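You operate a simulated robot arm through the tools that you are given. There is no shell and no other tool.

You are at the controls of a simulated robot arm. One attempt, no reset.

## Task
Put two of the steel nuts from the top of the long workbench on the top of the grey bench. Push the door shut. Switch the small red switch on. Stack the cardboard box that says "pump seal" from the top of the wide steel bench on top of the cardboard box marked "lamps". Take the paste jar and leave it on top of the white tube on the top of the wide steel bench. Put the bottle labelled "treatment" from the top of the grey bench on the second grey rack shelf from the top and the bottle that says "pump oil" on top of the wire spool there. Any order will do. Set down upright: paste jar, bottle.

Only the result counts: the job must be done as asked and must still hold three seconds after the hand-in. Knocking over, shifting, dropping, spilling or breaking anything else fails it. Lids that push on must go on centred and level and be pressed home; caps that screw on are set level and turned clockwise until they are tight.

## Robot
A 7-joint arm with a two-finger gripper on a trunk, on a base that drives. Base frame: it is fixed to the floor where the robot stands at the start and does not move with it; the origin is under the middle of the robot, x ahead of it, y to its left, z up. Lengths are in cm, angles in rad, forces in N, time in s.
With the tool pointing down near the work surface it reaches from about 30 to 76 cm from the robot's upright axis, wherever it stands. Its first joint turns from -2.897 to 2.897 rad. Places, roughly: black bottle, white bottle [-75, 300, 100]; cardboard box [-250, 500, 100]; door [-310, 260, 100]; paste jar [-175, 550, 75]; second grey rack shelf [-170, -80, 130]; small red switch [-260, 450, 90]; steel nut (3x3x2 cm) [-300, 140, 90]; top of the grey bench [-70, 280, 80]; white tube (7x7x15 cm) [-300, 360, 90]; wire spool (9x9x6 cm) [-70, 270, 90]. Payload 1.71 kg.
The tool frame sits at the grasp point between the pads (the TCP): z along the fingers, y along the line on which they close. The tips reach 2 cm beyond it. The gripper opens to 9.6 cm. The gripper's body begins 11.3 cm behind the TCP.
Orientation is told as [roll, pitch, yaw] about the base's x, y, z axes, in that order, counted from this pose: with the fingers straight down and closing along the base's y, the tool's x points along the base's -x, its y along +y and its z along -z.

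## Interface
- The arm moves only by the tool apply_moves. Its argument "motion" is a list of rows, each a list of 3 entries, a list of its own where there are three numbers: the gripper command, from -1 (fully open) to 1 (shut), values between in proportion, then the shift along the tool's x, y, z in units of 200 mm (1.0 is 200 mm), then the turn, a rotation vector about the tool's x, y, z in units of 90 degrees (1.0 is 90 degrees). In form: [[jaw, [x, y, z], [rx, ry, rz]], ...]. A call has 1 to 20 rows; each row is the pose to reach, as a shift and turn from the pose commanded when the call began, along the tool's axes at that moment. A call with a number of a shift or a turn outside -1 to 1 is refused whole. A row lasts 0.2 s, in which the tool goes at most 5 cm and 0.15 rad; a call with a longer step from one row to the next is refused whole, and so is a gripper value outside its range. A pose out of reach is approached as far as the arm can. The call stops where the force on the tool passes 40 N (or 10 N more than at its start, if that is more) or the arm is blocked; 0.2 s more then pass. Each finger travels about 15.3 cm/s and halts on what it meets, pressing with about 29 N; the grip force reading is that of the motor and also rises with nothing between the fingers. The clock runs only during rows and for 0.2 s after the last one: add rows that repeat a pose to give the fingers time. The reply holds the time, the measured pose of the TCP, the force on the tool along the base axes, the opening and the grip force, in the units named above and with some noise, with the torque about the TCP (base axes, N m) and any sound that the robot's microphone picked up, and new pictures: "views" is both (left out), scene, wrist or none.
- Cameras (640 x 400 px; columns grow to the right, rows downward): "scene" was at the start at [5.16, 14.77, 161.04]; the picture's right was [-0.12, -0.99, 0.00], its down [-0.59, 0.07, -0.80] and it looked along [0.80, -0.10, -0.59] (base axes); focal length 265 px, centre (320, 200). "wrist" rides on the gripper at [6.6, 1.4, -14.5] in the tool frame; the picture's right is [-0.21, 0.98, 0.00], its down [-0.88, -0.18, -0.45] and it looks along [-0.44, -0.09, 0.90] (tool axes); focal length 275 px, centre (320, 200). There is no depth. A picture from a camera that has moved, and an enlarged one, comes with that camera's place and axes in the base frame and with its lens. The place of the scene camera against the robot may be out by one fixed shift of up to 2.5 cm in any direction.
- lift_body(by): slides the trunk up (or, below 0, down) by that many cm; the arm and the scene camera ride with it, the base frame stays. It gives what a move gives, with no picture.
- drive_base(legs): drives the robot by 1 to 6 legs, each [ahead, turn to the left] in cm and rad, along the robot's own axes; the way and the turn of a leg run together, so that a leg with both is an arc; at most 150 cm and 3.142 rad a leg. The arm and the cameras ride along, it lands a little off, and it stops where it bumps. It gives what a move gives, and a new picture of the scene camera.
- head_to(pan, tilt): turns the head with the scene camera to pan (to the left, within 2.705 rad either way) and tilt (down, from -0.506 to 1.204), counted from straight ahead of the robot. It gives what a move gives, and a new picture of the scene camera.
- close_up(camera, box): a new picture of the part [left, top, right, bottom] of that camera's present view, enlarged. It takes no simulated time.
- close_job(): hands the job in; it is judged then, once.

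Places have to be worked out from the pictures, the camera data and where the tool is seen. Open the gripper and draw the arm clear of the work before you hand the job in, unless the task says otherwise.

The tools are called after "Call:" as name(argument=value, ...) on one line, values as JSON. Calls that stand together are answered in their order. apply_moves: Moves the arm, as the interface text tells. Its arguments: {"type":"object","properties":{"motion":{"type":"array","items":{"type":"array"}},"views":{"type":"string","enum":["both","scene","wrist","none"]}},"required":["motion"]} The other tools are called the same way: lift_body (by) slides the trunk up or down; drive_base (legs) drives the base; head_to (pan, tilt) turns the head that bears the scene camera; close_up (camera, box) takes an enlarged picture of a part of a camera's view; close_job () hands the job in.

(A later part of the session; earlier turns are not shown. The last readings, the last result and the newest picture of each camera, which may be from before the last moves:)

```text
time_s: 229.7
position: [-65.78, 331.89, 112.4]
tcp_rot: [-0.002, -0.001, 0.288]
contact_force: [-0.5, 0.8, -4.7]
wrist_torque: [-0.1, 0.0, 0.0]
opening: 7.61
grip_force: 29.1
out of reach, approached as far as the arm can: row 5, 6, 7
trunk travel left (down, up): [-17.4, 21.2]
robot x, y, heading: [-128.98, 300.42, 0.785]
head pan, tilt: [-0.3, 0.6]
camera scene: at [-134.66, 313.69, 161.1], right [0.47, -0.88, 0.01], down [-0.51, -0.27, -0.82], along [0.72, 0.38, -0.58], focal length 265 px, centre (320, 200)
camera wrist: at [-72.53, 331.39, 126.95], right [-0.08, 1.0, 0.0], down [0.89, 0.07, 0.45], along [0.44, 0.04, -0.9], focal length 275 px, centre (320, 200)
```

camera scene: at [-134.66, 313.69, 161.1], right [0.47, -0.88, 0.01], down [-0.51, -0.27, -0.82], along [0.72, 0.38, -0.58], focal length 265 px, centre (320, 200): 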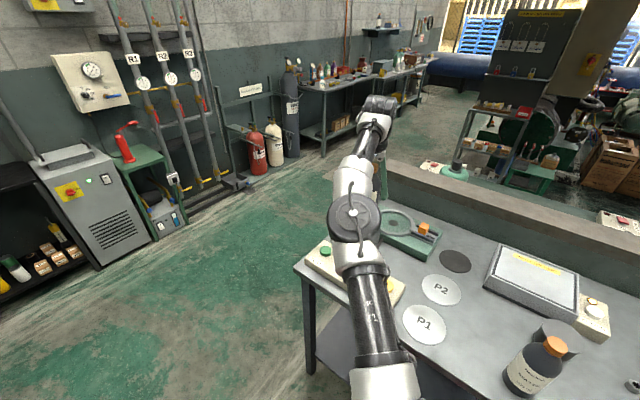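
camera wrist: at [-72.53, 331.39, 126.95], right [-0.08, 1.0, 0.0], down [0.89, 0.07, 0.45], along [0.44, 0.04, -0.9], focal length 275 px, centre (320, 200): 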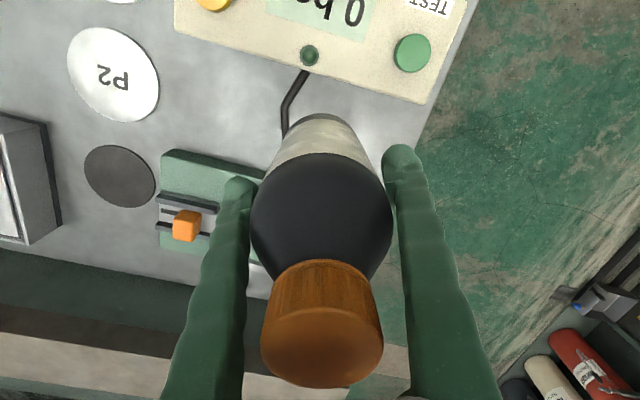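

Held, weight 4.7 N. I carry it toward the spool in three stages, turning it so its printed side faces the head camera.

Call:
apply_moves(motion=[[0.6, [0.08, -0.164, 0], [0, 0, -0.054]], [0.6, [0.16, -0.328, -0.03], [0, 0, -0.108]], [0.6, [0.24, -0.492, -0.06], [0, 0, -0.162]], [0.6, [0.32, -0.656, -0.1], [0, 0, -0.216]], [0.6, [0.4, -0.82, -0.15], [0, 0, -0.27]]], views="none")

Call:
apply_moves(motion=[[0.6, [0.15, -0.135, 0], [0, 0, -0.054]], [0.6, [0.3, -0.27, 0], [0, 0, -0.108]], [0.6, [0.45, -0.405, 0], [0, 0, -0.162]], [0.6, [0.6, -0.54, 0], [0, 0, -0.216]], [0.6, [0.7475, -0.675, 0], [0, 0, -0.27]]], views="scene")

```text
time_s: 230.9
position: [-69.16, 313.33, 115.28]
tcp_rot: [-0.001, -0.002, 0.715]
contact_force: [0.1, -0.1, -5.1]
wrist_torque: [0.03, -0.01, -0.04]
opening: 7.6
grip_force: 29.7
trunk travel left (down, up): [-17.4, 21.2]
robot x, y, heading: [-129.04, 300.72, 0.789]
head pan, tilt: [-0.3, 0.6]
```

```text
time_s: 232.1
position: [-71.8, 293.23, 115.53]
tcp_rot: [-0.003, 0.0, 1.137]
contact_force: [-0.1, -0.9, -5.0]
wrist_torque: [0.06, -0.03, 0.02]
opening: 7.62
grip_force: 29.7
trunk travel left (down, up): [-17.4, 21.2]
robot x, y, heading: [-128.92, 300.96, 0.786]
head pan, tilt: [-0.3, 0.6]
camera scene: at [-134.66, 313.39, 161.13], right [0.47, -0.88, 0.0], down [-0.51, -0.27, -0.82], along [0.72, 0.38, -0.58], focal length 265 px, centre (320, 200)
```

scene: 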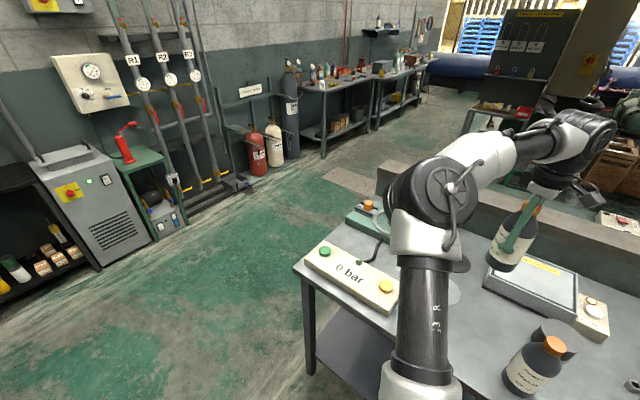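

I zoom in on the bottle in the hand to read its label.

Call:
close_up(camera="scene", box=[476, 190, 556, 280])

```text
4.44 times, centred on (516, 235) of scene
camera zoom: at [-134.66, 313.39, 161.13], right [0.47, -0.88, 0.0], down [-0.51, -0.27, -0.82], along [0.72, 0.38, -0.58], focal length 1179 px, centre (-551, 44)
```

zoom: 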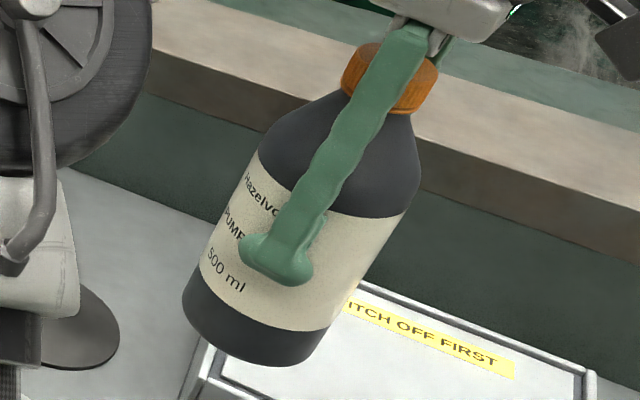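

It reads "PUMP …", as expected. I move it over the spool at (-73.6,273.6).

Call:
apply_moves(motion=[[0.6, [0.186, -0.067, 0], [0, 0, -0.053]], [0.6, [0.372, -0.135, 0], [0, 0, -0.106]], [0.6, [0.558, -0.202, 0], [0, 0, -0.159]], [0.6, [0.744, -0.27, 0], [0, 0, -0.212]], [0.6, [0.93, -0.337, 0], [0, 0, -0.265]], [0.6, [0.93, -0.337, 0], [0, 0, -0.265]]], views="wrist")

Call:
head_to(pan=-1.0, tilt=0.7)

```text
time_s: 233.5
position: [-73.25, 273.77, 115.26]
tcp_rot: [-0.001, 0.001, 1.554]
contact_force: [0.0, 0.0, -5.2]
wrist_torque: [-0.04, -0.01, 0.0]
opening: 7.6
grip_force: 28.8
trunk travel left (down, up): [-17.4, 21.2]
robot x, y, heading: [-128.94, 300.5, 0.785]
head pan, tilt: [-0.3, 0.6]
camera wrist: at [-75.0, 267.34, 129.85], right [-0.98, 0.22, 0.0], down [0.2, 0.87, 0.44], along [0.1, 0.43, -0.9], focal length 275 px, centre (320, 200)
```

wrist: 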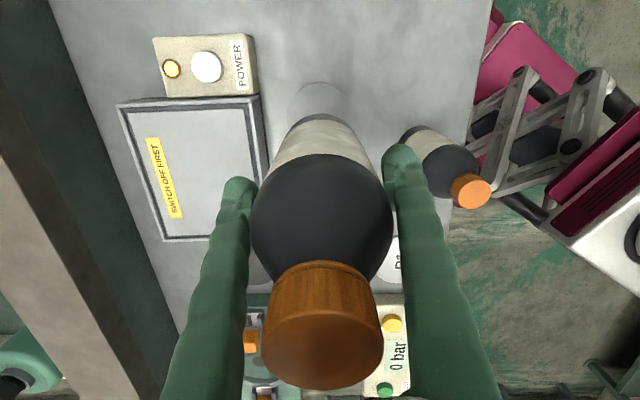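

```text
time_s: 234.6
position: [-73.36, 273.84, 115.34]
tcp_rot: [-0.002, 0.001, 1.553]
contact_force: [-0.1, 0.8, -5.1]
wrist_torque: [-0.04, -0.01, 0.01]
opening: 7.61
grip_force: 29.0
trunk travel left (down, up): [-17.4, 21.2]
robot x, y, heading: [-128.7, 300.38, 0.786]
head pan, tilt: [-1.0, 0.7]
camera scene: at [-134.16, 307.53, 160.33], right [-0.21, -0.98, 0.01], down [-0.64, 0.13, -0.76], along [0.74, -0.17, -0.65], focal length 265 px, centre (320, 200)
```

scene: 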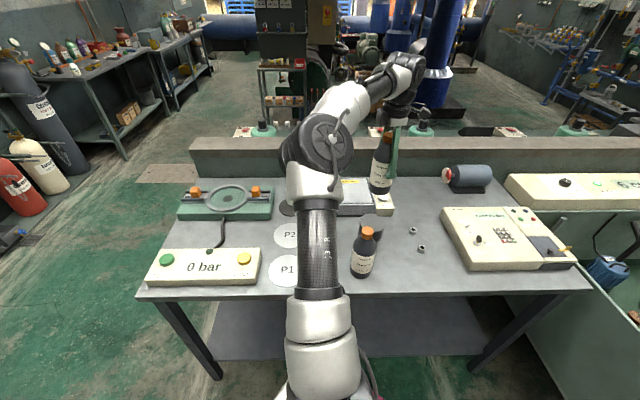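

The spool's visible edge gives its centre at (-73.2,273.8), matching the TCP. I lower to TCP z≈101.5.

Call:
apply_moves(motion=[[0.6, [0, 0, 0.2], [0, 0, 0]], [0.6, [0, 0, 0.4], [0, 0, 0]], [0.6, [0, 0, 0.6], [0, 0, 0]], [0.6, [0, 0, 0.69], [0, 0, 0]], [0.6, [0, 0, 0.69], [0, 0, 0]]], views="both")

Call:
close_up(camera="scene", box=[320, 130, 440, 290])

```text
time_s: 235.8
position: [-73.29, 273.76, 101.55]
tcp_rot: [-0.003, 0.003, 1.554]
contact_force: [0.5, 0.9, -4.0]
wrist_torque: [0.0, -0.01, 0.0]
opening: 7.61
grip_force: 29.0
trunk travel left (down, up): [-17.4, 21.2]
robot x, y, heading: [-129.07, 300.21, 0.785]
head pan, tilt: [-1.0, 0.7]
camera scene: at [-134.18, 307.52, 160.33], right [-0.21, -0.98, 0.01], down [-0.64, 0.13, -0.76], along [0.74, -0.17, -0.65], focal length 265 px, centre (320, 200)
camera wrist: at [-75.06, 267.23, 116.02], right [-0.97, 0.22, 0.0], down [0.2, 0.87, 0.44], along [0.1, 0.43, -0.9], focal length 275 px, centre (320, 200)
```

scene: 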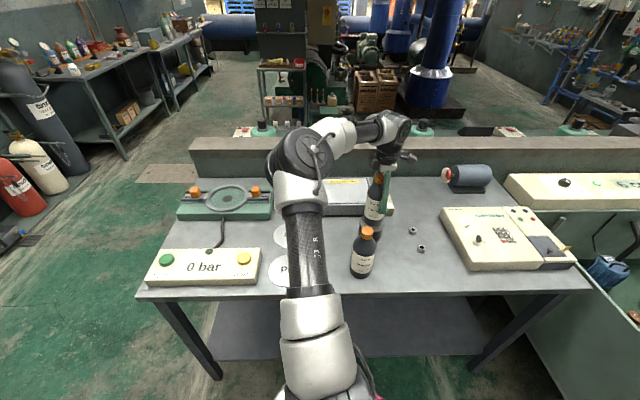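
wrist: 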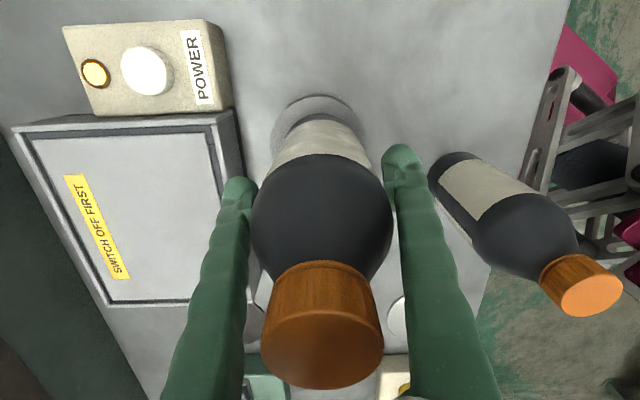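

```text
2.50 times, centred on (380, 210) of scene
camera zoom: at [-134.18, 307.52, 160.33], right [-0.21, -0.98, 0.01], down [-0.64, 0.13, -0.76], along [0.74, -0.17, -0.65], focal length 663 px, centre (170, 175)
```

zoom: 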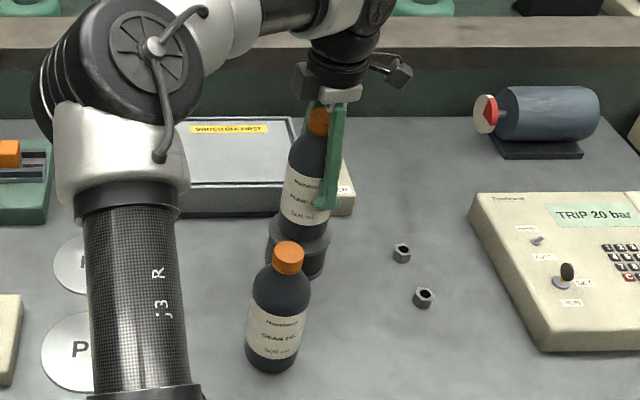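

Pump oil hovers just above the spool and is centred. I lower in small steps until contact.

Call:
apply_moves(motion=[[0.6, [0, 0, 0.025], [0, 0, 0]], [0.6, [0, 0, 0.045], [0, 0, 0]], [0.6, [0, 0, 0.06], [0, 0, 0]], [0.6, [0, 0, 0.06], [0, 0, 0]]], views="none")

```text
time_s: 236.8
position: [-73.36, 273.8, 100.46]
tcp_rot: [-0.004, 0.004, 1.553]
contact_force: [-0.2, -0.1, -3.8]
wrist_torque: [-0.03, 0.0, 0.0]
opening: 7.56
grip_force: 29.2
trunk travel left (down, up): [-17.4, 21.2]
robot x, y, heading: [-128.7, 300.36, 0.791]
head pan, tilt: [-1.0, 0.7]
```

Call:
apply_moves(motion=[[0.6, [0, 0, 0.015], [0, 0, 0]], [0.6, [0, 0, 0.025], [0, 0, 0]], [0.6, [0, 0, 0.025], [0, 0, 0]]], views="none")

```text
time_s: 237.6
position: [-73.46, 273.81, 100.22]
tcp_rot: [-0.007, 0.006, 1.553]
contact_force: [5.4, 0.6, 29.2]
wrist_torque: [0.21, 0.03, -0.16]
opening: 7.6
grip_force: 29.2
trunk travel left (down, up): [-17.4, 21.2]
robot x, y, heading: [-128.88, 300.46, 0.785]
head pan, tilt: [-1.0, 0.7]
```

Firm contact at TCP 100.2. I ease up 0.25 cm, open, then rise straight up.

Call:
apply_moves(motion=[[0.6, [0, 0, -0.012], [0, 0, 0]], [0.2, [0, 0, -0.014], [0, 0, 0]], [-0.4, [0, 0, -0.014], [0, 0, 0]], [-0.9, [0, 0, -0.014], [0, 0, 0]], [-1, [0, 0, -0.014], [0, 0, 0]], [-1, [0, 0, -0.014], [0, 0, 0]]], views="wrist")

```text
time_s: 238.9
position: [-73.52, 273.84, 100.26]
tcp_rot: [-0.004, 0.001, 1.553]
contact_force: [-0.4, 0.2, 0.5]
wrist_torque: [0.04, 0.04, -0.01]
opening: 9.62
grip_force: 0.1
trunk travel left (down, up): [-17.4, 21.2]
robot x, y, heading: [-128.91, 300.55, 0.783]
head pan, tilt: [-1.0, 0.7]
camera wrist: at [-75.07, 267.27, 114.69], right [-0.97, 0.22, 0.0], down [0.2, 0.87, 0.44], along [0.1, 0.43, -0.9], focal length 275 px, centre (320, 200)
```

wrist: 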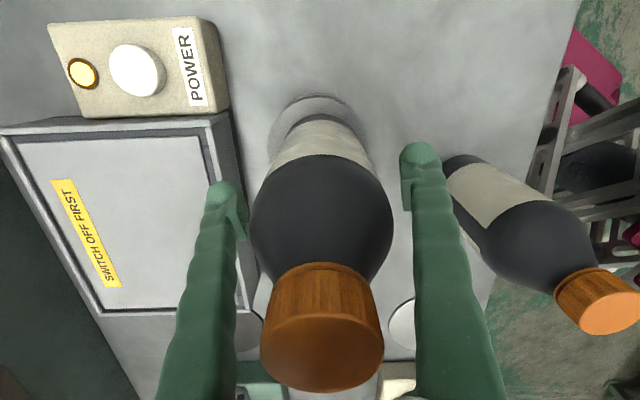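

Released with the bottle standing. I rise straight up and look.

Call:
apply_moves(motion=[[-1, [0, 0, -0.05], [0, 0, 0]], [-1, [0, 0, -0.2], [0, 0, 0]], [-1, [0, 0, -0.4], [0, 0, 0]], [-1, [0, 0, -0.6], [0, 0, 0]], [-1, [0, 0, -0.8], [0, 0, 0]], [-1, [0, 0, -1.0], [0, 0, 0]]], views="both")

```text
time_s: 240.3
position: [-73.48, 273.81, 120.39]
tcp_rot: [-0.002, 0.0, 1.552]
contact_force: [-0.4, -0.3, -0.4]
wrist_torque: [-0.01, -0.03, 0.02]
opening: 9.6
grip_force: 0.1
trunk travel left (down, up): [-17.4, 21.2]
robot x, y, heading: [-128.71, 300.67, 0.79]
head pan, tilt: [-1.0, 0.7]
camera scene: at [-134.24, 307.51, 160.33], right [-0.21, -0.98, 0.01], down [-0.64, 0.13, -0.76], along [0.74, -0.17, -0.65], focal length 265 px, centre (320, 200)
camera wrist: at [-75.11, 267.42, 134.82], right [-0.97, 0.22, 0.0], down [0.2, 0.87, 0.44], along [0.1, 0.43, -0.9], focal length 275 px, centre (320, 200)
```

scene: 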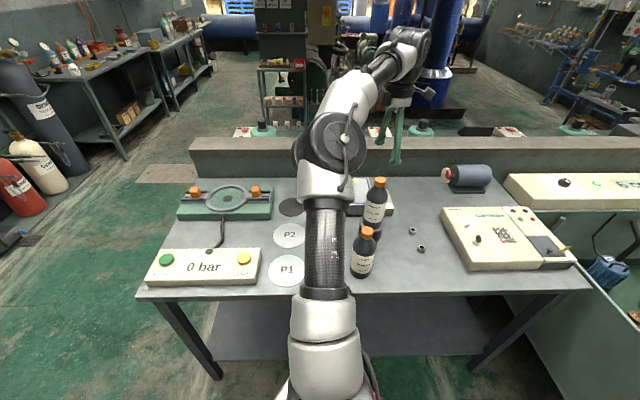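
wrist: 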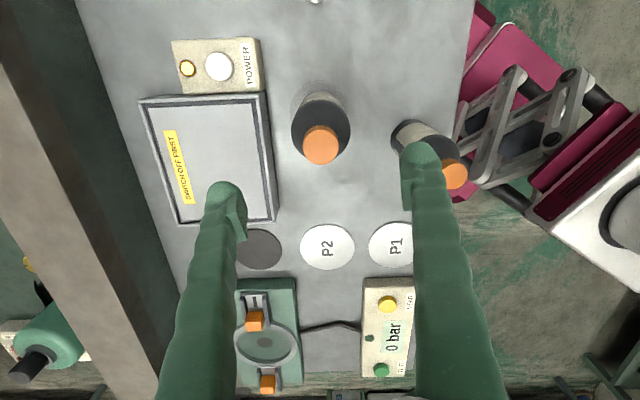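

Pump oil stands on the spool. I raise the trunk, back off from the grey bench and look at the wide steel bench.

Call:
lift_body(by=20)

Call:
drive_base(legs=[[-28, 0], [0, 0.85], [80, 0]])

Call:
head_to(pan=0.9, tilt=0.5)

```text
time_s: 242.5
position: [-73.33, 273.93, 140.23]
tcp_rot: [-0.003, 0.002, 1.553]
contact_force: [-0.2, 0.3, -0.5]
wrist_torque: [0.0, -0.03, -0.02]
opening: 9.6
grip_force: 0.1
trunk travel left (down, up): [-37.4, 1.2]
robot x, y, heading: [-129.11, 300.6, 0.785]
head pan, tilt: [-1.0, 0.7]
```

```text
time_s: 251.4
position: [-96.95, 385.17, 140.19]
tcp_rot: [-0.003, 0.002, 2.398]
contact_force: [-0.3, -0.1, 1.3]
wrist_torque: [-0.02, -0.02, -0.01]
opening: 9.6
grip_force: 0.0
trunk travel left (down, up): [-37.4, 1.2]
robot x, y, heading: [-154.0, 361.29, 1.634]
head pan, tilt: [-1.0, 0.7]
camera scene: at [-162.37, 362.58, 180.3], right [0.59, -0.81, 0.01], down [-0.52, -0.39, -0.76], along [0.62, 0.44, -0.65], focal length 265 px, centre (320, 200)
```

scene: 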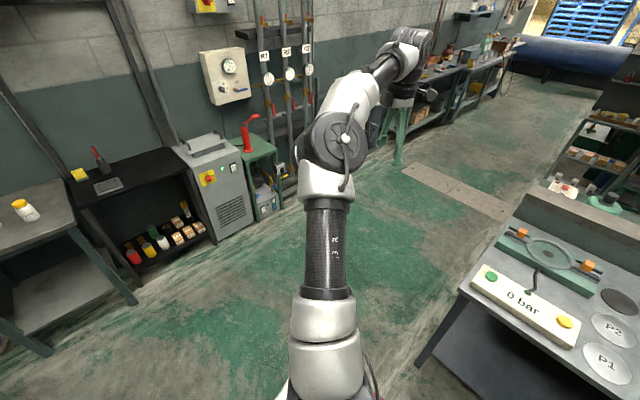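

```text
time_s: 253.2
position: [-96.98, 383.03, 140.58]
tcp_rot: [-0.012, -0.009, 2.399]
contact_force: [0.3, 0.6, 0.3]
wrist_torque: [0.02, -0.03, 0.01]
opening: 9.59
grip_force: 0.1
trunk travel left (down, up): [-37.4, 1.2]
robot x, y, heading: [-153.64, 360.89, 1.642]
head pan, tilt: [0.901, 0.499]
camera scene: at [-176.68, 362.71, 182.05], right [0.57, 0.82, -0.01], down [0.39, -0.29, -0.87], along [-0.72, 0.49, -0.49], focal length 265 px, centre (320, 200)
```

scene: 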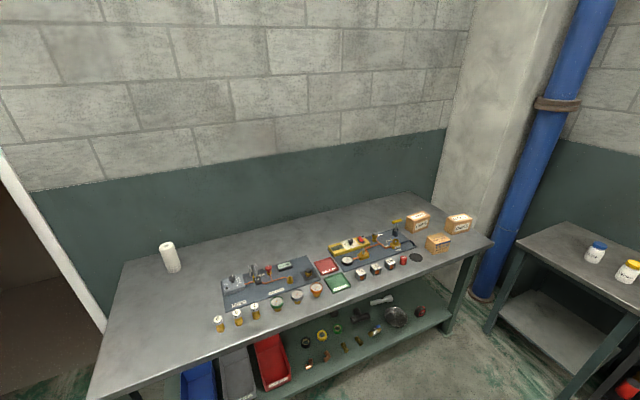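

I get a good view of the wide bench: three boxes at its far end, a white tube at its near end. I zoom in.

Call:
close_up(camera="scene", box=[390, 195, 486, 265])

Call:
close_up(camera="scene", box=[200, 205, 440, 345])

Call:
close_up(camera="scene", box=[540, 220, 640, 300])

```text
5.71 times, centred on (438, 230) of scene
camera zoom: at [-176.68, 362.71, 182.05], right [0.57, 0.82, -0.01], down [0.39, -0.29, -0.87], along [-0.72, 0.49, -0.49], focal length 1516 px, centre (-354, 29)
```

zoom: 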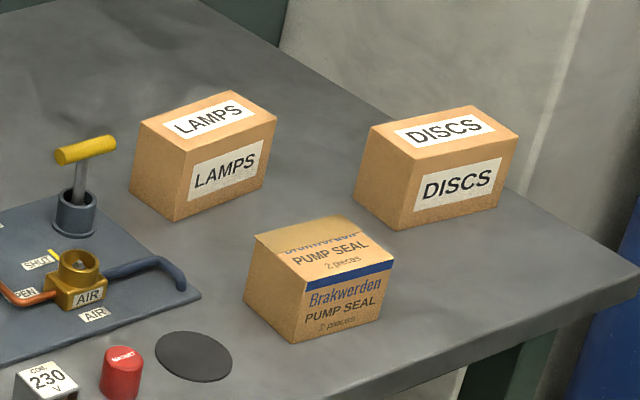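

```text
2.67 times, centred on (320, 275) of scene
camera zoom: at [-176.68, 362.71, 182.05], right [0.57, 0.82, -0.01], down [0.39, -0.29, -0.87], along [-0.72, 0.49, -0.49], focal length 707 px, centre (320, 0)
```

zoom: 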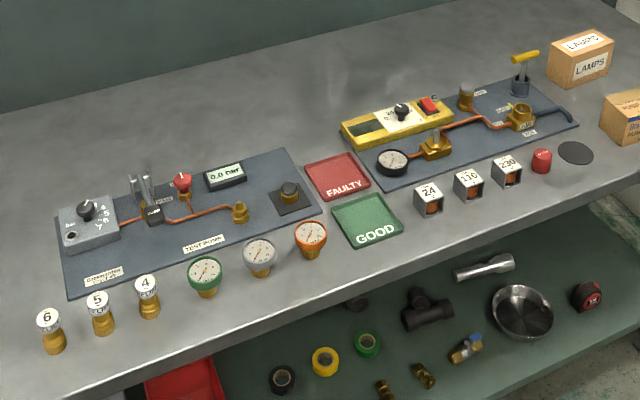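

```text
5.00 times, centred on (590, 260) of scene
camera zoom: at [-176.68, 362.71, 182.05], right [0.57, 0.82, -0.01], down [0.39, -0.29, -0.87], along [-0.72, 0.49, -0.49], focal length 1326 px, centre (-1030, -100)
```

zoom: 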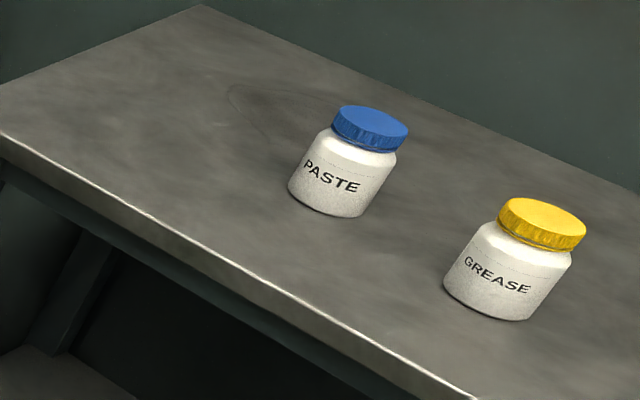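

The paste jar has the blue cap. I zoom in on the yellow tester to see its red rocker switch.

Call:
close_up(camera="scene", box=[322, 230, 386, 270])

Call:
close_up(camera="scene", box=[216, 255, 296, 305])

```text
10.00 times, centred on (354, 250) of scene
camera zoom: at [-176.68, 362.71, 182.05], right [0.57, 0.82, -0.01], down [0.39, -0.29, -0.87], along [-0.72, 0.49, -0.49], focal length 2653 px, centre (-20, -300)
```

zoom: 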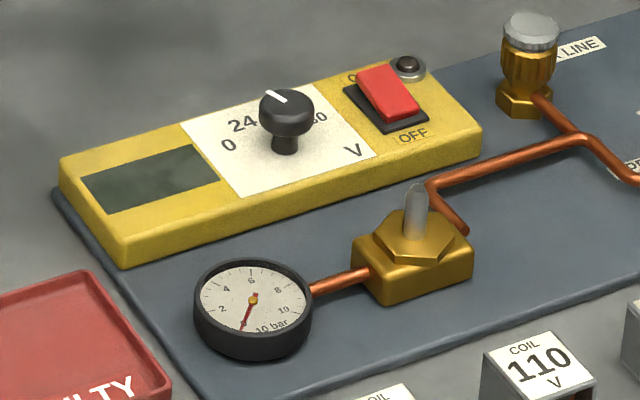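

```text
8.00 times, centred on (256, 280) of scene
camera zoom: at [-176.68, 362.71, 182.05], right [0.57, 0.82, -0.01], down [0.39, -0.29, -0.87], along [-0.72, 0.49, -0.49], focal length 2122 px, centre (832, -440)
```

zoom: 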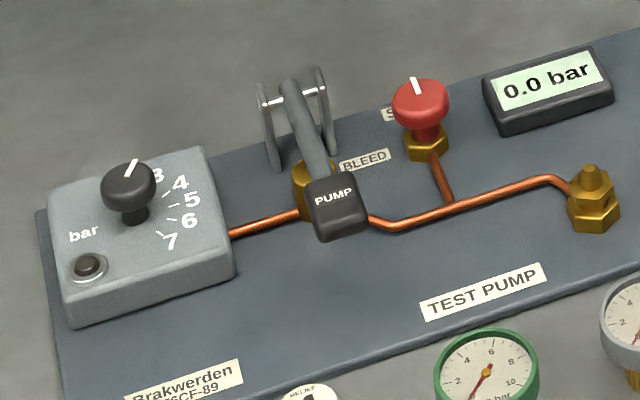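

The red rocker on the yellow tester has its ON end toward the wall, currently raised (off). Before the bench jobs I look at the door, since I will later stand in front of it to reach the white tube.

Call:
head_to(pan=2.1, tilt=0.35)

Call:
close_up(camera="scene", box=[200, 60, 520, 260])

```text
time_s: 254.6
position: [-97.02, 382.97, 140.6]
tcp_rot: [-0.015, -0.012, 2.398]
contact_force: [0.3, 0.0, 0.1]
wrist_torque: [0.01, 0.0, 0.03]
opening: 9.6
grip_force: 0.0
trunk travel left (down, up): [-37.4, 1.2]
robot x, y, heading: [-153.89, 361.24, 1.637]
head pan, tilt: [2.1, 0.351]
camera scene: at [-176.93, 352.32, 183.59], right [-0.56, 0.83, -0.01], down [0.29, 0.18, -0.94], along [-0.78, -0.53, -0.34], focal length 265 px, centre (320, 200)
```

scene: 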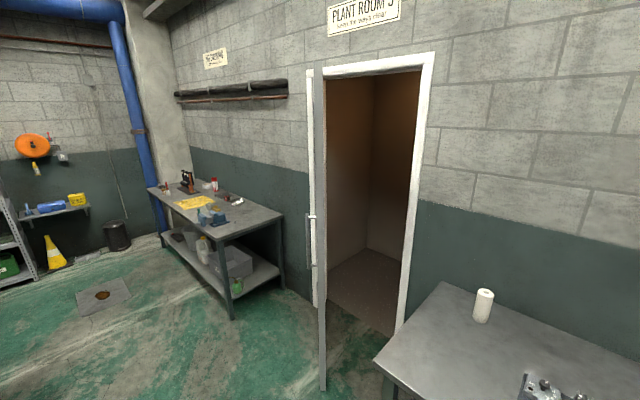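

```text
2.00 times, centred on (360, 160) of scene
camera zoom: at [-176.93, 352.32, 183.59], right [-0.56, 0.83, -0.01], down [0.29, 0.18, -0.94], along [-0.78, -0.53, -0.34], focal length 530 px, centre (240, 280)
```

zoom: 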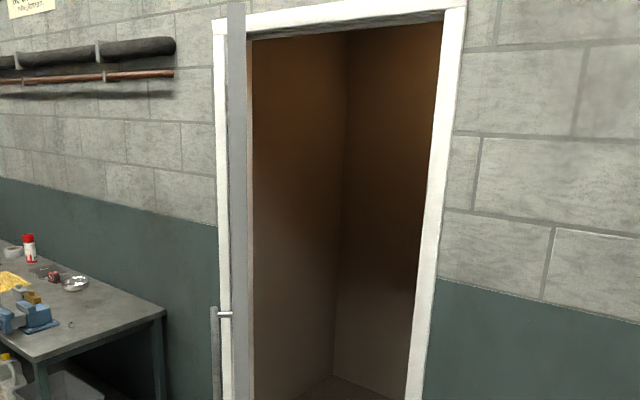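

The door's leaf swings from a hinge near (-346,230) to a free edge near (-283,280), about 41° open; pushing its south-east face toward the north-west shuts it. I turn the hand horizontal (camera on top) here in free space first.

Call:
apply_moves(motion=[[-0.5, [0, 0, 0], [0, 0, -0.089]], [0, [0, 0, 0], [0, 0, -0.178]], [0.5, [0, 0, 0], [0, 0, -0.267]], [1, [0, 0, 0], [0, 0, -0.356]], [1, [0, 0, 0], [0, 0, -0.445]], [1, [0, 0, 0], [0, 0, -0.534]], [1, [0, 0, 0], [0, 0, -0.623]], [1, [0, 0, 0], [0, 0, -0.71]]], views="none")

Call:
apply_moves(motion=[[1, [0, 0, 0], [0, 0.09, 0]], [1, [0, 0, 0], [0, 0.18, 0]], [1, [0, 0, 0], [0, 0.27, 0]], [1, [0, 0, 0], [0, 0.36, 0]], [1, [0, 0, 0], [0, 0.45, 0]], [1, [0, 0, 0], [0, 0.54, 0]], [1, [0, 0, 0], [0, 0.63, 0]], [1, [0, 0, 0], [0, 0.72, 0]], [1, [0, 0, 0], [0, 0.81, 0]], [1, [0, 0, 0], [0, 0.9, 0]], [1, [0, 0, 0], [0, 0.99, 0]]], views="wrist")

```text
time_s: 256.4
position: [-96.85, 383.0, 140.55]
tcp_rot: [-0.016, 0.01, -2.768]
contact_force: [0.8, 0.4, 0.1]
wrist_torque: [0.0, 0.01, 0.01]
opening: 0.01
grip_force: 29.1
trunk travel left (down, up): [-37.4, 1.2]
robot x, y, heading: [-153.88, 361.24, 1.635]
head pan, tilt: [2.1, 0.351]
```

```text
time_s: 258.8
position: [-96.79, 383.27, 140.52]
tcp_rot: [-1.078, 1.556, 2.434]
contact_force: [-0.4, 0.7, -0.3]
wrist_torque: [-0.06, -0.02, -0.01]
opening: 0.01
grip_force: 28.9
out of reach, approached as far as the arm can: row 8
trunk travel left (down, up): [-37.4, 1.2]
robot x, y, heading: [-153.5, 361.36, 1.634]
head pan, tilt: [2.1, 0.351]
camera wrist: at [-110.0, 376.63, 147.16], right [0.35, -0.91, -0.22], down [-0.49, 0.02, -0.87], along [0.8, 0.41, -0.44], focal length 275 px, centre (320, 200)
```

wrist: 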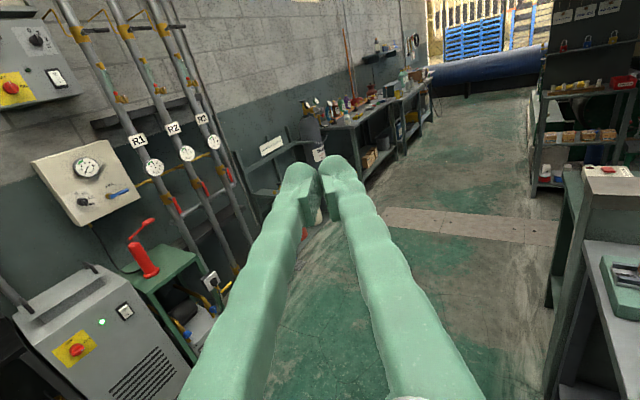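

The hand is horizontal with closed fingers. I reverse to about (-252,213) and turn so the arm points square at the door's face.

Call:
drive_base(legs=[[0, -0.647], [-89, 0], [-89, 0], [0, 2.53]])

Call:
close_up(camera="wrist", box=[0, 0, 640, 400])

Call:
head_to(pan=-1.2, tilt=0.5)

```text
time_s: 277.7
position: [-290.76, 259.09, 140.68]
tcp_rot: [-1.11, 1.553, -1.979]
contact_force: [0.2, -0.6, 0.3]
wrist_torque: [0.01, 0.01, 0.0]
opening: 0.0
grip_force: 29.2
trunk travel left (down, up): [-37.4, 1.2]
robot x, y, heading: [-251.76, 213.07, -2.746]
head pan, tilt: [2.1, 0.351]
camera scene: at [-235.95, 194.81, 183.59], right [-0.6, -0.8, -0.01], down [-0.26, 0.21, -0.94], along [0.75, -0.56, -0.34], focal length 265 px, centre (320, 200)
```

scene: 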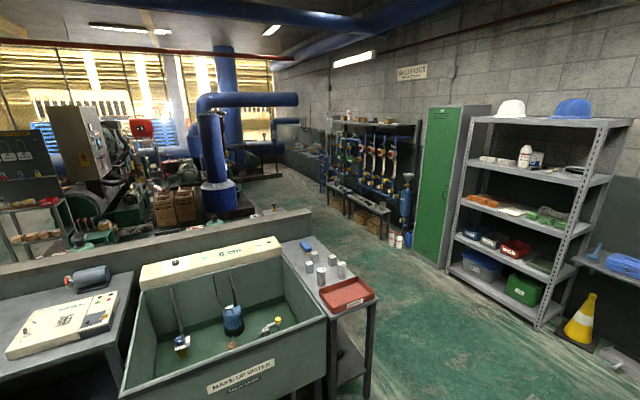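

```text
1.00 times, centred on (320, 200) of wrist (not enlarged: the box is as wide or as high as the picture)
camera zoom: at [-280.45, 249.07, 147.22], right [0.75, 0.63, -0.22], down [0.14, -0.47, -0.87], along [-0.65, 0.62, -0.44], focal length 275 px, centre (320, 200)
```

zoom: 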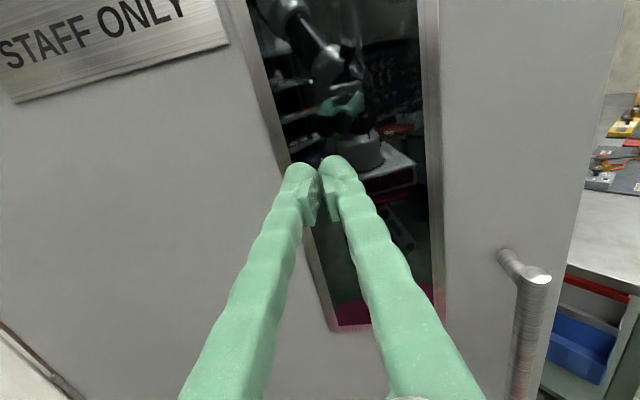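

```text
time_s: 280.5
position: [-288.81, 259.9, 140.92]
tcp_rot: [-1.47, 1.539, -2.338]
contact_force: [-0.9, -0.1, 0.0]
wrist_torque: [0.0, 0.01, -0.01]
opening: 0.0
grip_force: 28.8
trunk travel left (down, up): [-37.4, 1.2]
robot x, y, heading: [-252.34, 213.52, -2.751]
head pan, tilt: [-1.201, 0.499]
camera scene: at [-249.66, 207.02, 182.09], right [0.72, 0.69, 0.02], down [0.34, -0.34, -0.88], along [-0.6, 0.64, -0.48], focal length 265 px, centre (320, 200)
```

scene: 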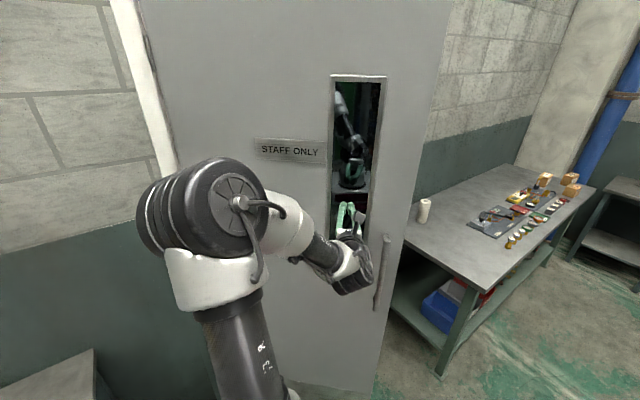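

The hand faces the door's glass; I lower the trunk so the fingertips push on the solid panel below the window (z≈105), clear of the handle.

Call:
lift_body(by=-35)

Call:
apply_moves(motion=[[1, [0, 0, 0.15], [0, 0, -0.01]], [1, [0, 0, 0.3], [0, 0, -0.02]], [1, [0, 0, 0.4], [0, 0, -0.02]], [1, [0, 0, 0.5], [0, 0, -0.02]], [1, [0, 0, 0.6], [0, 0, -0.02]], [1, [0, 0, 0.7], [0, 0, -0.02]]], views="both")

```text
time_s: 283.9
position: [-288.76, 259.99, 105.78]
tcp_rot: [-1.474, 1.538, -2.342]
contact_force: [0.3, -0.3, 0.3]
wrist_torque: [0.0, -0.02, -0.04]
opening: 0.01
grip_force: 29.1
trunk travel left (down, up): [-2.4, 36.2]
robot x, y, heading: [-251.85, 213.12, -2.75]
head pan, tilt: [-1.201, 0.499]
```

```text
time_s: 285.3
position: [-297.73, 270.72, 105.81]
tcp_rot: [0.332, 1.567, -0.534]
contact_force: [0.2, -0.4, 0.8]
wrist_torque: [0.0, 0.0, -0.01]
opening: 0.0
grip_force: 28.6
trunk travel left (down, up): [-2.4, 36.2]
robot x, y, heading: [-251.98, 213.03, -2.749]
head pan, tilt: [-1.201, 0.499]
camera scene: at [-249.12, 207.22, 147.03], right [0.72, 0.69, 0.02], down [0.34, -0.34, -0.87], along [-0.6, 0.64, -0.48], focal length 265 px, centre (320, 200)
camera wrist: at [-287.49, 260.52, 112.44], right [0.75, 0.63, -0.21], down [0.15, -0.46, -0.88], along [-0.65, 0.62, -0.44], focal length 275 px, centre (320, 200)
```

scene: 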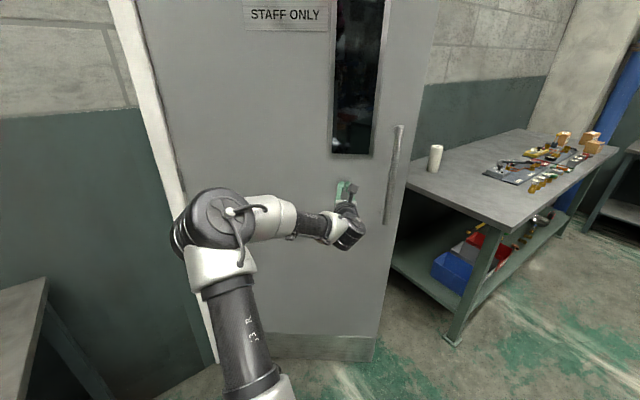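
wrist: 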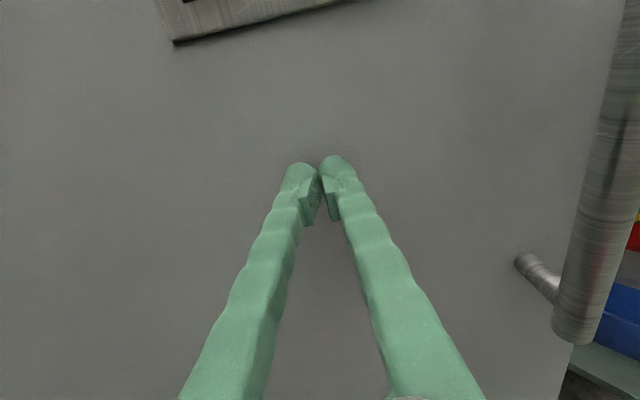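

The fingertips are at the door. I push on along its arc.

Call:
apply_moves(motion=[[1, [0, -0.005, 0.1], [0, 0, 0]], [1, [0, -0.02, 0.2], [0, 0, 0]], [1, [0, -0.03, 0.3], [0, 0, 0]], [1, [0, -0.05, 0.4], [0, 0, 0]], [1, [0, -0.07, 0.5], [0, 0, 0]], [1, [0, -0.085, 0.6], [0, 0, 0]], [1, [0, -0.1, 0.69], [0, 0, 0]]], views="both")

```text
time_s: 286.9
position: [-308.16, 279.94, 105.83]
tcp_rot: [0.09, 1.567, -0.778]
contact_force: [-0.9, -0.3, -0.2]
wrist_torque: [0.0, 0.01, 0.0]
opening: 0.0
grip_force: 29.0
trunk travel left (down, up): [-2.4, 36.2]
robot x, y, heading: [-251.94, 213.11, -2.748]
head pan, tilt: [-1.201, 0.499]
camera scene: at [-249.12, 207.25, 147.03], right [0.72, 0.69, 0.02], down [0.34, -0.34, -0.87], along [-0.6, 0.64, -0.48], focal length 265 px, centre (320, 200)
camera wrist: at [-297.94, 269.77, 112.35], right [0.75, 0.63, -0.21], down [0.15, -0.46, -0.88], along [-0.65, 0.62, -0.44], focal length 275 px, centre (320, 200)
```

scene: 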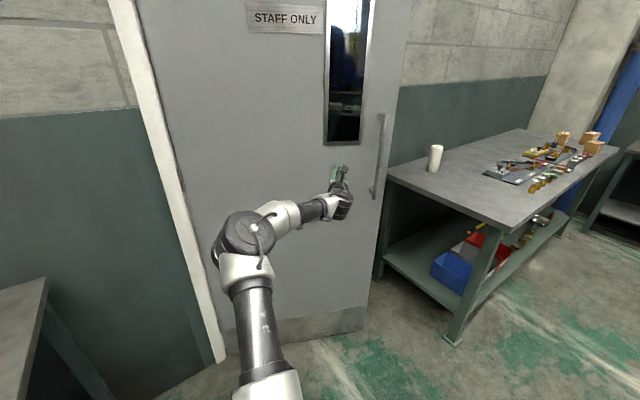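
wrist: 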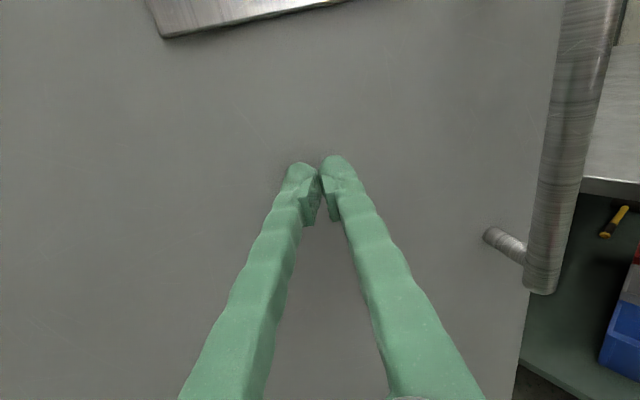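

The door moves easily. To finish I must stand closer, so I draw the hand back 25 cm, raise it, and reposition to about (-264,238), swinging the arm in from the hinge side to avoid the handle.

Call:
apply_moves(motion=[[1, [0, 0, -0.2], [0, 0, 0]], [1, [0, 0, -0.4], [0, 0, 0]], [1, [0, 0, -0.6], [0, 0, 0]], [1, [0, 0, -0.8], [0, 0, 0]], [1, [0, 0, -1.0], [0, 0, 0]]], views="none")

Call:
apply_moves(motion=[[1, [0, 0, -0.12], [0, 0, 0]], [1, [0, 0, -0.25], [0, 0, 0]], [1, [0, 0, -0.25], [0, 0, 0]]], views="none")

Call:
lift_body(by=17)

Call:
drive_base(legs=[[0, 1.63], [-28, 0], [0, -1.45]])

```text
time_s: 288.1
position: [-295.36, 264.6, 105.75]
tcp_rot: [0.235, 1.565, -0.633]
contact_force: [-0.7, 0.3, 1.4]
wrist_torque: [0.01, 0.01, 0.01]
opening: 0.0
grip_force: 29.1
trunk travel left (down, up): [-2.4, 36.2]
robot x, y, heading: [-252.12, 213.05, -2.75]
head pan, tilt: [-1.201, 0.499]
```

```text
time_s: 288.9
position: [-291.89, 260.69, 105.76]
tcp_rot: [0.529, 1.57, -0.339]
contact_force: [0.7, -0.4, 0.1]
wrist_torque: [-0.03, -0.02, 0.01]
opening: 0.03
grip_force: 29.2
trunk travel left (down, up): [-2.4, 36.2]
robot x, y, heading: [-252.1, 213.07, -2.752]
head pan, tilt: [-1.201, 0.499]
```

```text
time_s: 290.8
position: [-292.02, 260.79, 122.76]
tcp_rot: [0.283, 1.567, -0.586]
contact_force: [0.0, 0.1, -0.3]
wrist_torque: [-0.02, 0.03, 0.0]
opening: 0.0
grip_force: 28.9
trunk travel left (down, up): [-19.4, 19.2]
robot x, y, heading: [-251.75, 213.35, -2.75]
head pan, tilt: [-1.201, 0.499]
```

```text
time_s: 301.8
position: [-311.37, 278.42, 122.74]
tcp_rot: [0.357, 1.567, -0.344]
contact_force: [0.6, -0.5, -0.5]
wrist_torque: [0.01, 0.0, 0.0]
opening: 0.0
grip_force: 28.9
trunk travel left (down, up): [-19.4, 19.2]
robot x, y, heading: [-263.49, 238.1, -2.58]
head pan, tilt: [-1.201, 0.499]
camera scene: at [-259.82, 232.24, 164.1], right [0.6, 0.8, 0.02], down [0.4, -0.28, -0.88], along [-0.7, 0.53, -0.48], focal length 265 px, centre (320, 200)
```

scene: 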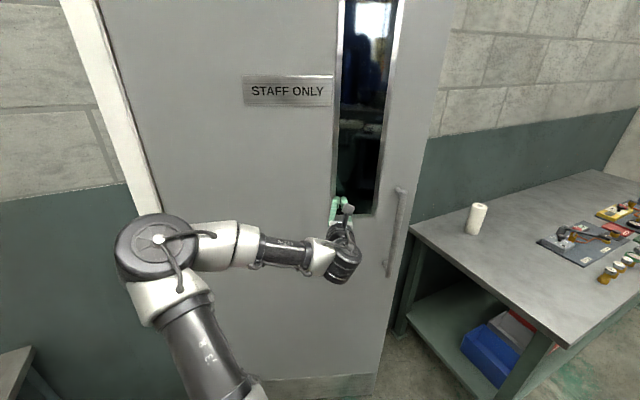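

I lower to z≈109 below the window and push on toward closed.

Call:
lift_body(by=-14)

Call:
apply_moves(motion=[[1, [0, -0.01, 0.1], [0, 0, 0]], [1, [0, -0.03, 0.2], [0, 0, 0]], [1, [0, -0.06, 0.3], [0, 0, 0]], [1, [0, -0.09, 0.4], [0, 0, 0]], [1, [0, -0.12, 0.5], [0, 0, 0]], [1, [0, -0.155, 0.6], [0, 0, 0]], [1, [0, -0.19, 0.7], [0, 0, 0]]], views="both")

```text
time_s: 303.5
position: [-309.76, 279.26, 109.05]
tcp_rot: [-1.769, 1.557, -2.468]
contact_force: [0.0, -0.8, 0.7]
wrist_torque: [0.01, 0.0, 0.02]
opening: 0.0
grip_force: 28.7
trunk travel left (down, up): [-5.4, 33.2]
robot x, y, heading: [-263.27, 237.64, -2.581]
head pan, tilt: [-1.201, 0.499]
```

```text
time_s: 305.1
position: [-322.86, 285.42, 109.08]
tcp_rot: [-1.743, 1.556, -2.439]
contact_force: [-0.4, 0.5, -0.4]
wrist_torque: [0.01, 0.01, 0.01]
opening: 0.0
grip_force: 29.1
trunk travel left (down, up): [-5.4, 33.2]
robot x, y, heading: [-263.48, 237.64, -2.582]
head pan, tilt: [-1.201, 0.499]
camera scene: at [-259.65, 232.37, 150.01], right [0.6, 0.8, 0.02], down [0.4, -0.28, -0.87], along [-0.7, 0.53, -0.48], focal length 265 px, centre (320, 200)
camera wrist: at [-310.97, 277.28, 115.57], right [0.63, 0.75, -0.22], down [0.21, -0.44, -0.87], along [-0.75, 0.5, -0.43], focal length 275 px, centre (320, 200)
```

scene: 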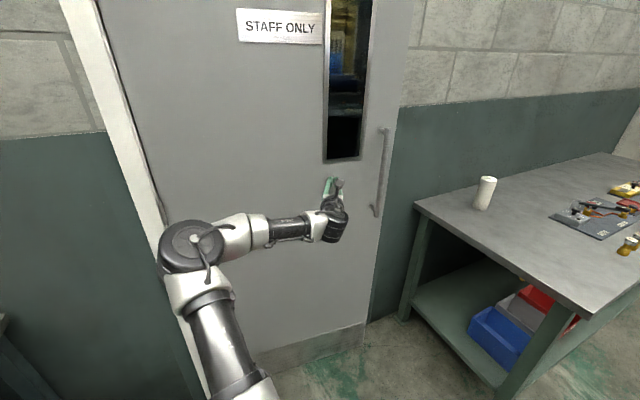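
wrist: 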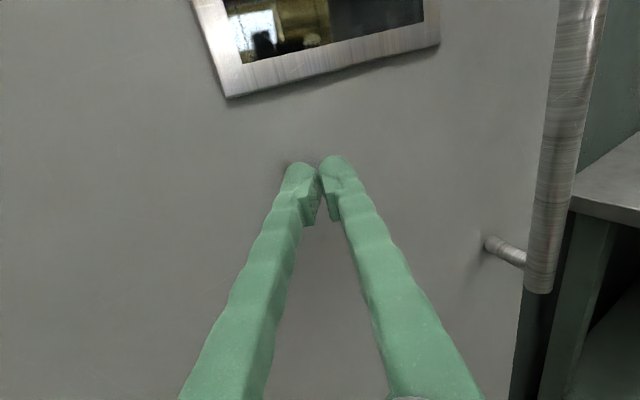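

Nearly shut. I push on the remaining part of the arc in small steps until it resists.

Call:
apply_moves(motion=[[1, [0, -0.04, 0.08], [0, 0, 0]], [1, [0, -0.09, 0.16], [0, 0, 0]], [1, [0, -0.13, 0.24], [0, 0, 0]], [1, [0, -0.18, 0.32], [0, 0, 0]], [1, [0, -0.22, 0.4], [0, 0, 0]], [1, [0, -0.27, 0.48], [0, 0, 0]], [1, [0, -0.32, 0.57], [0, 0, 0]], [1, [0, -0.35, 0.63], [0, 0, 0]], [1, [0, -0.38, 0.69], [0, 0, 0]]], views="both")

```text
time_s: 306.3
position: [-330.1, 288.89, 109.15]
tcp_rot: [-1.538, 1.54, -2.252]
contact_force: [-0.3, 0.4, -0.3]
wrist_torque: [0.07, 0.11, 0.02]
opening: 0.01
grip_force: 29.3
trunk travel left (down, up): [-5.4, 33.2]
robot x, y, heading: [-263.44, 237.77, -2.575]
head pan, tilt: [-1.201, 0.499]
stopped in row 6: the force on the tool passed its limit at 53 N (the readings are from after the stop); the commanded pose is now the measured one
camera scene: at [-259.69, 232.7, 150.02], right [0.6, 0.8, 0.01], down [0.4, -0.28, -0.87], along [-0.7, 0.53, -0.49], focal length 265 px, centre (320, 200)
camera wrist: at [-318.13, 280.57, 115.71], right [0.64, 0.73, -0.24], down [0.2, -0.45, -0.87], along [-0.75, 0.51, -0.43], focal length 275 px, centre (320, 200)
```

scene: 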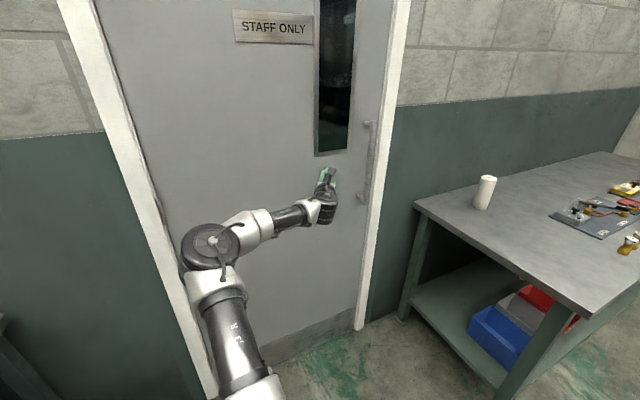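
wrist: 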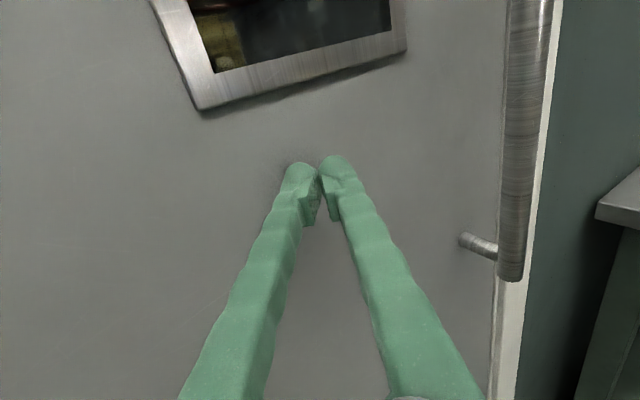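

It stopped with 53 N: the door is against its frame. I check the edge closely.

Call:
close_up(camera="scene", box=[330, 200, 426, 340])

Call:
close_up(camera="scene", box=[350, 0, 430, 80])

```text
2.86 times, centred on (378, 270) of scene
camera zoom: at [-259.69, 232.7, 150.02], right [0.6, 0.8, 0.01], down [0.4, -0.28, -0.87], along [-0.7, 0.53, -0.49], focal length 758 px, centre (154, 0)
```

zoom: 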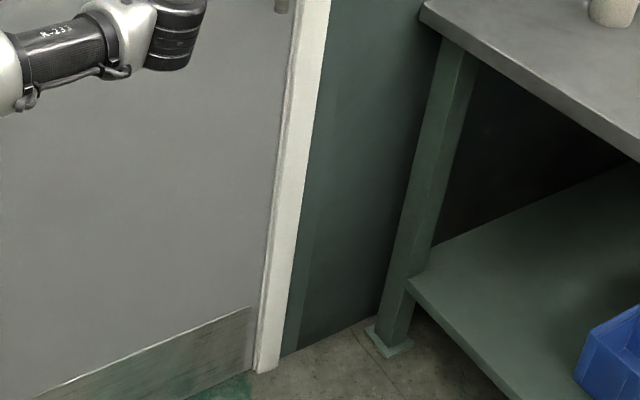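

```text
5.00 times, centred on (390, 40) of scene
camera zoom: at [-259.69, 232.7, 150.02], right [0.6, 0.8, 0.01], down [0.4, -0.28, -0.87], along [-0.7, 0.53, -0.49], focal length 1326 px, centre (-30, 1000)
```

zoom: 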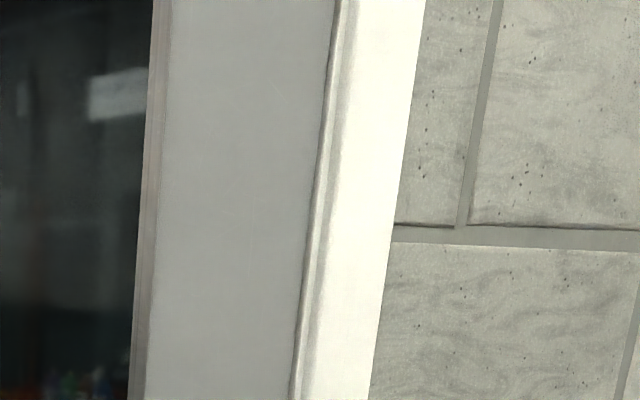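

The door is shut flush. I draw the hand back, tilt it down again in free space, raise the trunk, and then reverse along the wide bench to its far end.

Call:
apply_moves(motion=[[1, [0, 0, -0.1], [0, 0, 0]], [1, [0, 0, -0.3], [0, 0, 0]], [1, [0, 0, -0.5], [0, 0, 0]], [1, [0, 0, -0.7], [0, 0, 0]]], views="scene")

Call:
apply_moves(motion=[[1, [0, 0, 0], [0, -0.09, 0]], [1, [0, 0, 0], [0, -0.18, 0]], [1, [0, 0, 0], [0, -0.27, 0]], [1, [0, 0, 0], [0, -0.36, 0]], [1, [0, 0, 0], [0, -0.45, 0]], [1, [0, 0, 0], [0, -0.54, 0]], [1, [0, 0, 0], [0, -0.63, 0]], [1, [0, 0, 0], [0, -0.72, 0]], [1, [0, 0, 0], [0, -0.81, 0]], [1, [0, 0, 0], [0, -0.9, 0]], [1, [0, 0, 0], [0, -0.99, 0]]], views="none")

Call:
lift_body(by=22)

```text
time_s: 307.3
position: [-319.47, 279.3, 109.49]
tcp_rot: [-1.641, 1.542, -2.352]
contact_force: [-0.6, 0.4, -0.3]
wrist_torque: [0.0, 0.01, 0.0]
opening: 0.0
grip_force: 27.9
trunk travel left (down, up): [-5.4, 33.2]
robot x, y, heading: [-263.37, 237.59, -2.576]
head pan, tilt: [-1.201, 0.499]
camera scene: at [-259.62, 232.37, 150.02], right [0.6, 0.8, 0.02], down [0.4, -0.28, -0.88], along [-0.7, 0.53, -0.48], focal length 265 px, centre (320, 200)
```

scene: 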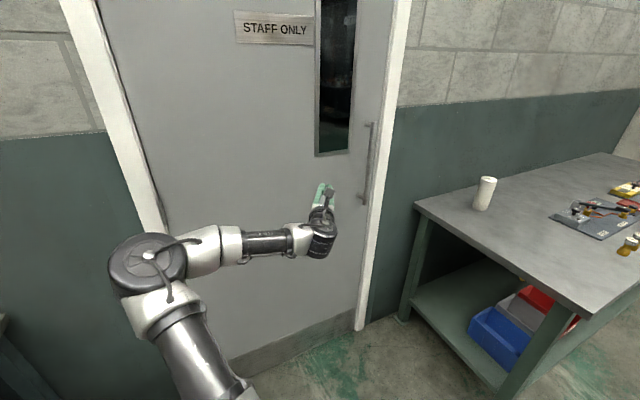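

```text
time_s: 309.7
position: [-317.62, 276.1, 107.5]
tcp_rot: [-0.026, 0.037, -0.713]
contact_force: [-0.8, -0.7, -1.2]
wrist_torque: [0.12, -0.14, 0.03]
opening: 0.0
grip_force: 29.3
out of reach, approached as far as the arm can: row 10, 11
trunk travel left (down, up): [-5.4, 33.2]
robot x, y, heading: [-263.53, 237.66, -2.578]
head pan, tilt: [-1.201, 0.499]
```

```text
time_s: 312.1
position: [-317.52, 276.6, 129.66]
tcp_rot: [-0.029, 0.04, -0.714]
contact_force: [0.2, -0.2, -0.6]
wrist_torque: [0.02, -0.03, 0.02]
opening: 0.0
grip_force: 28.7
trunk travel left (down, up): [-27.4, 11.2]
robot x, y, heading: [-263.35, 237.66, -2.581]
head pan, tilt: [-1.201, 0.499]
```

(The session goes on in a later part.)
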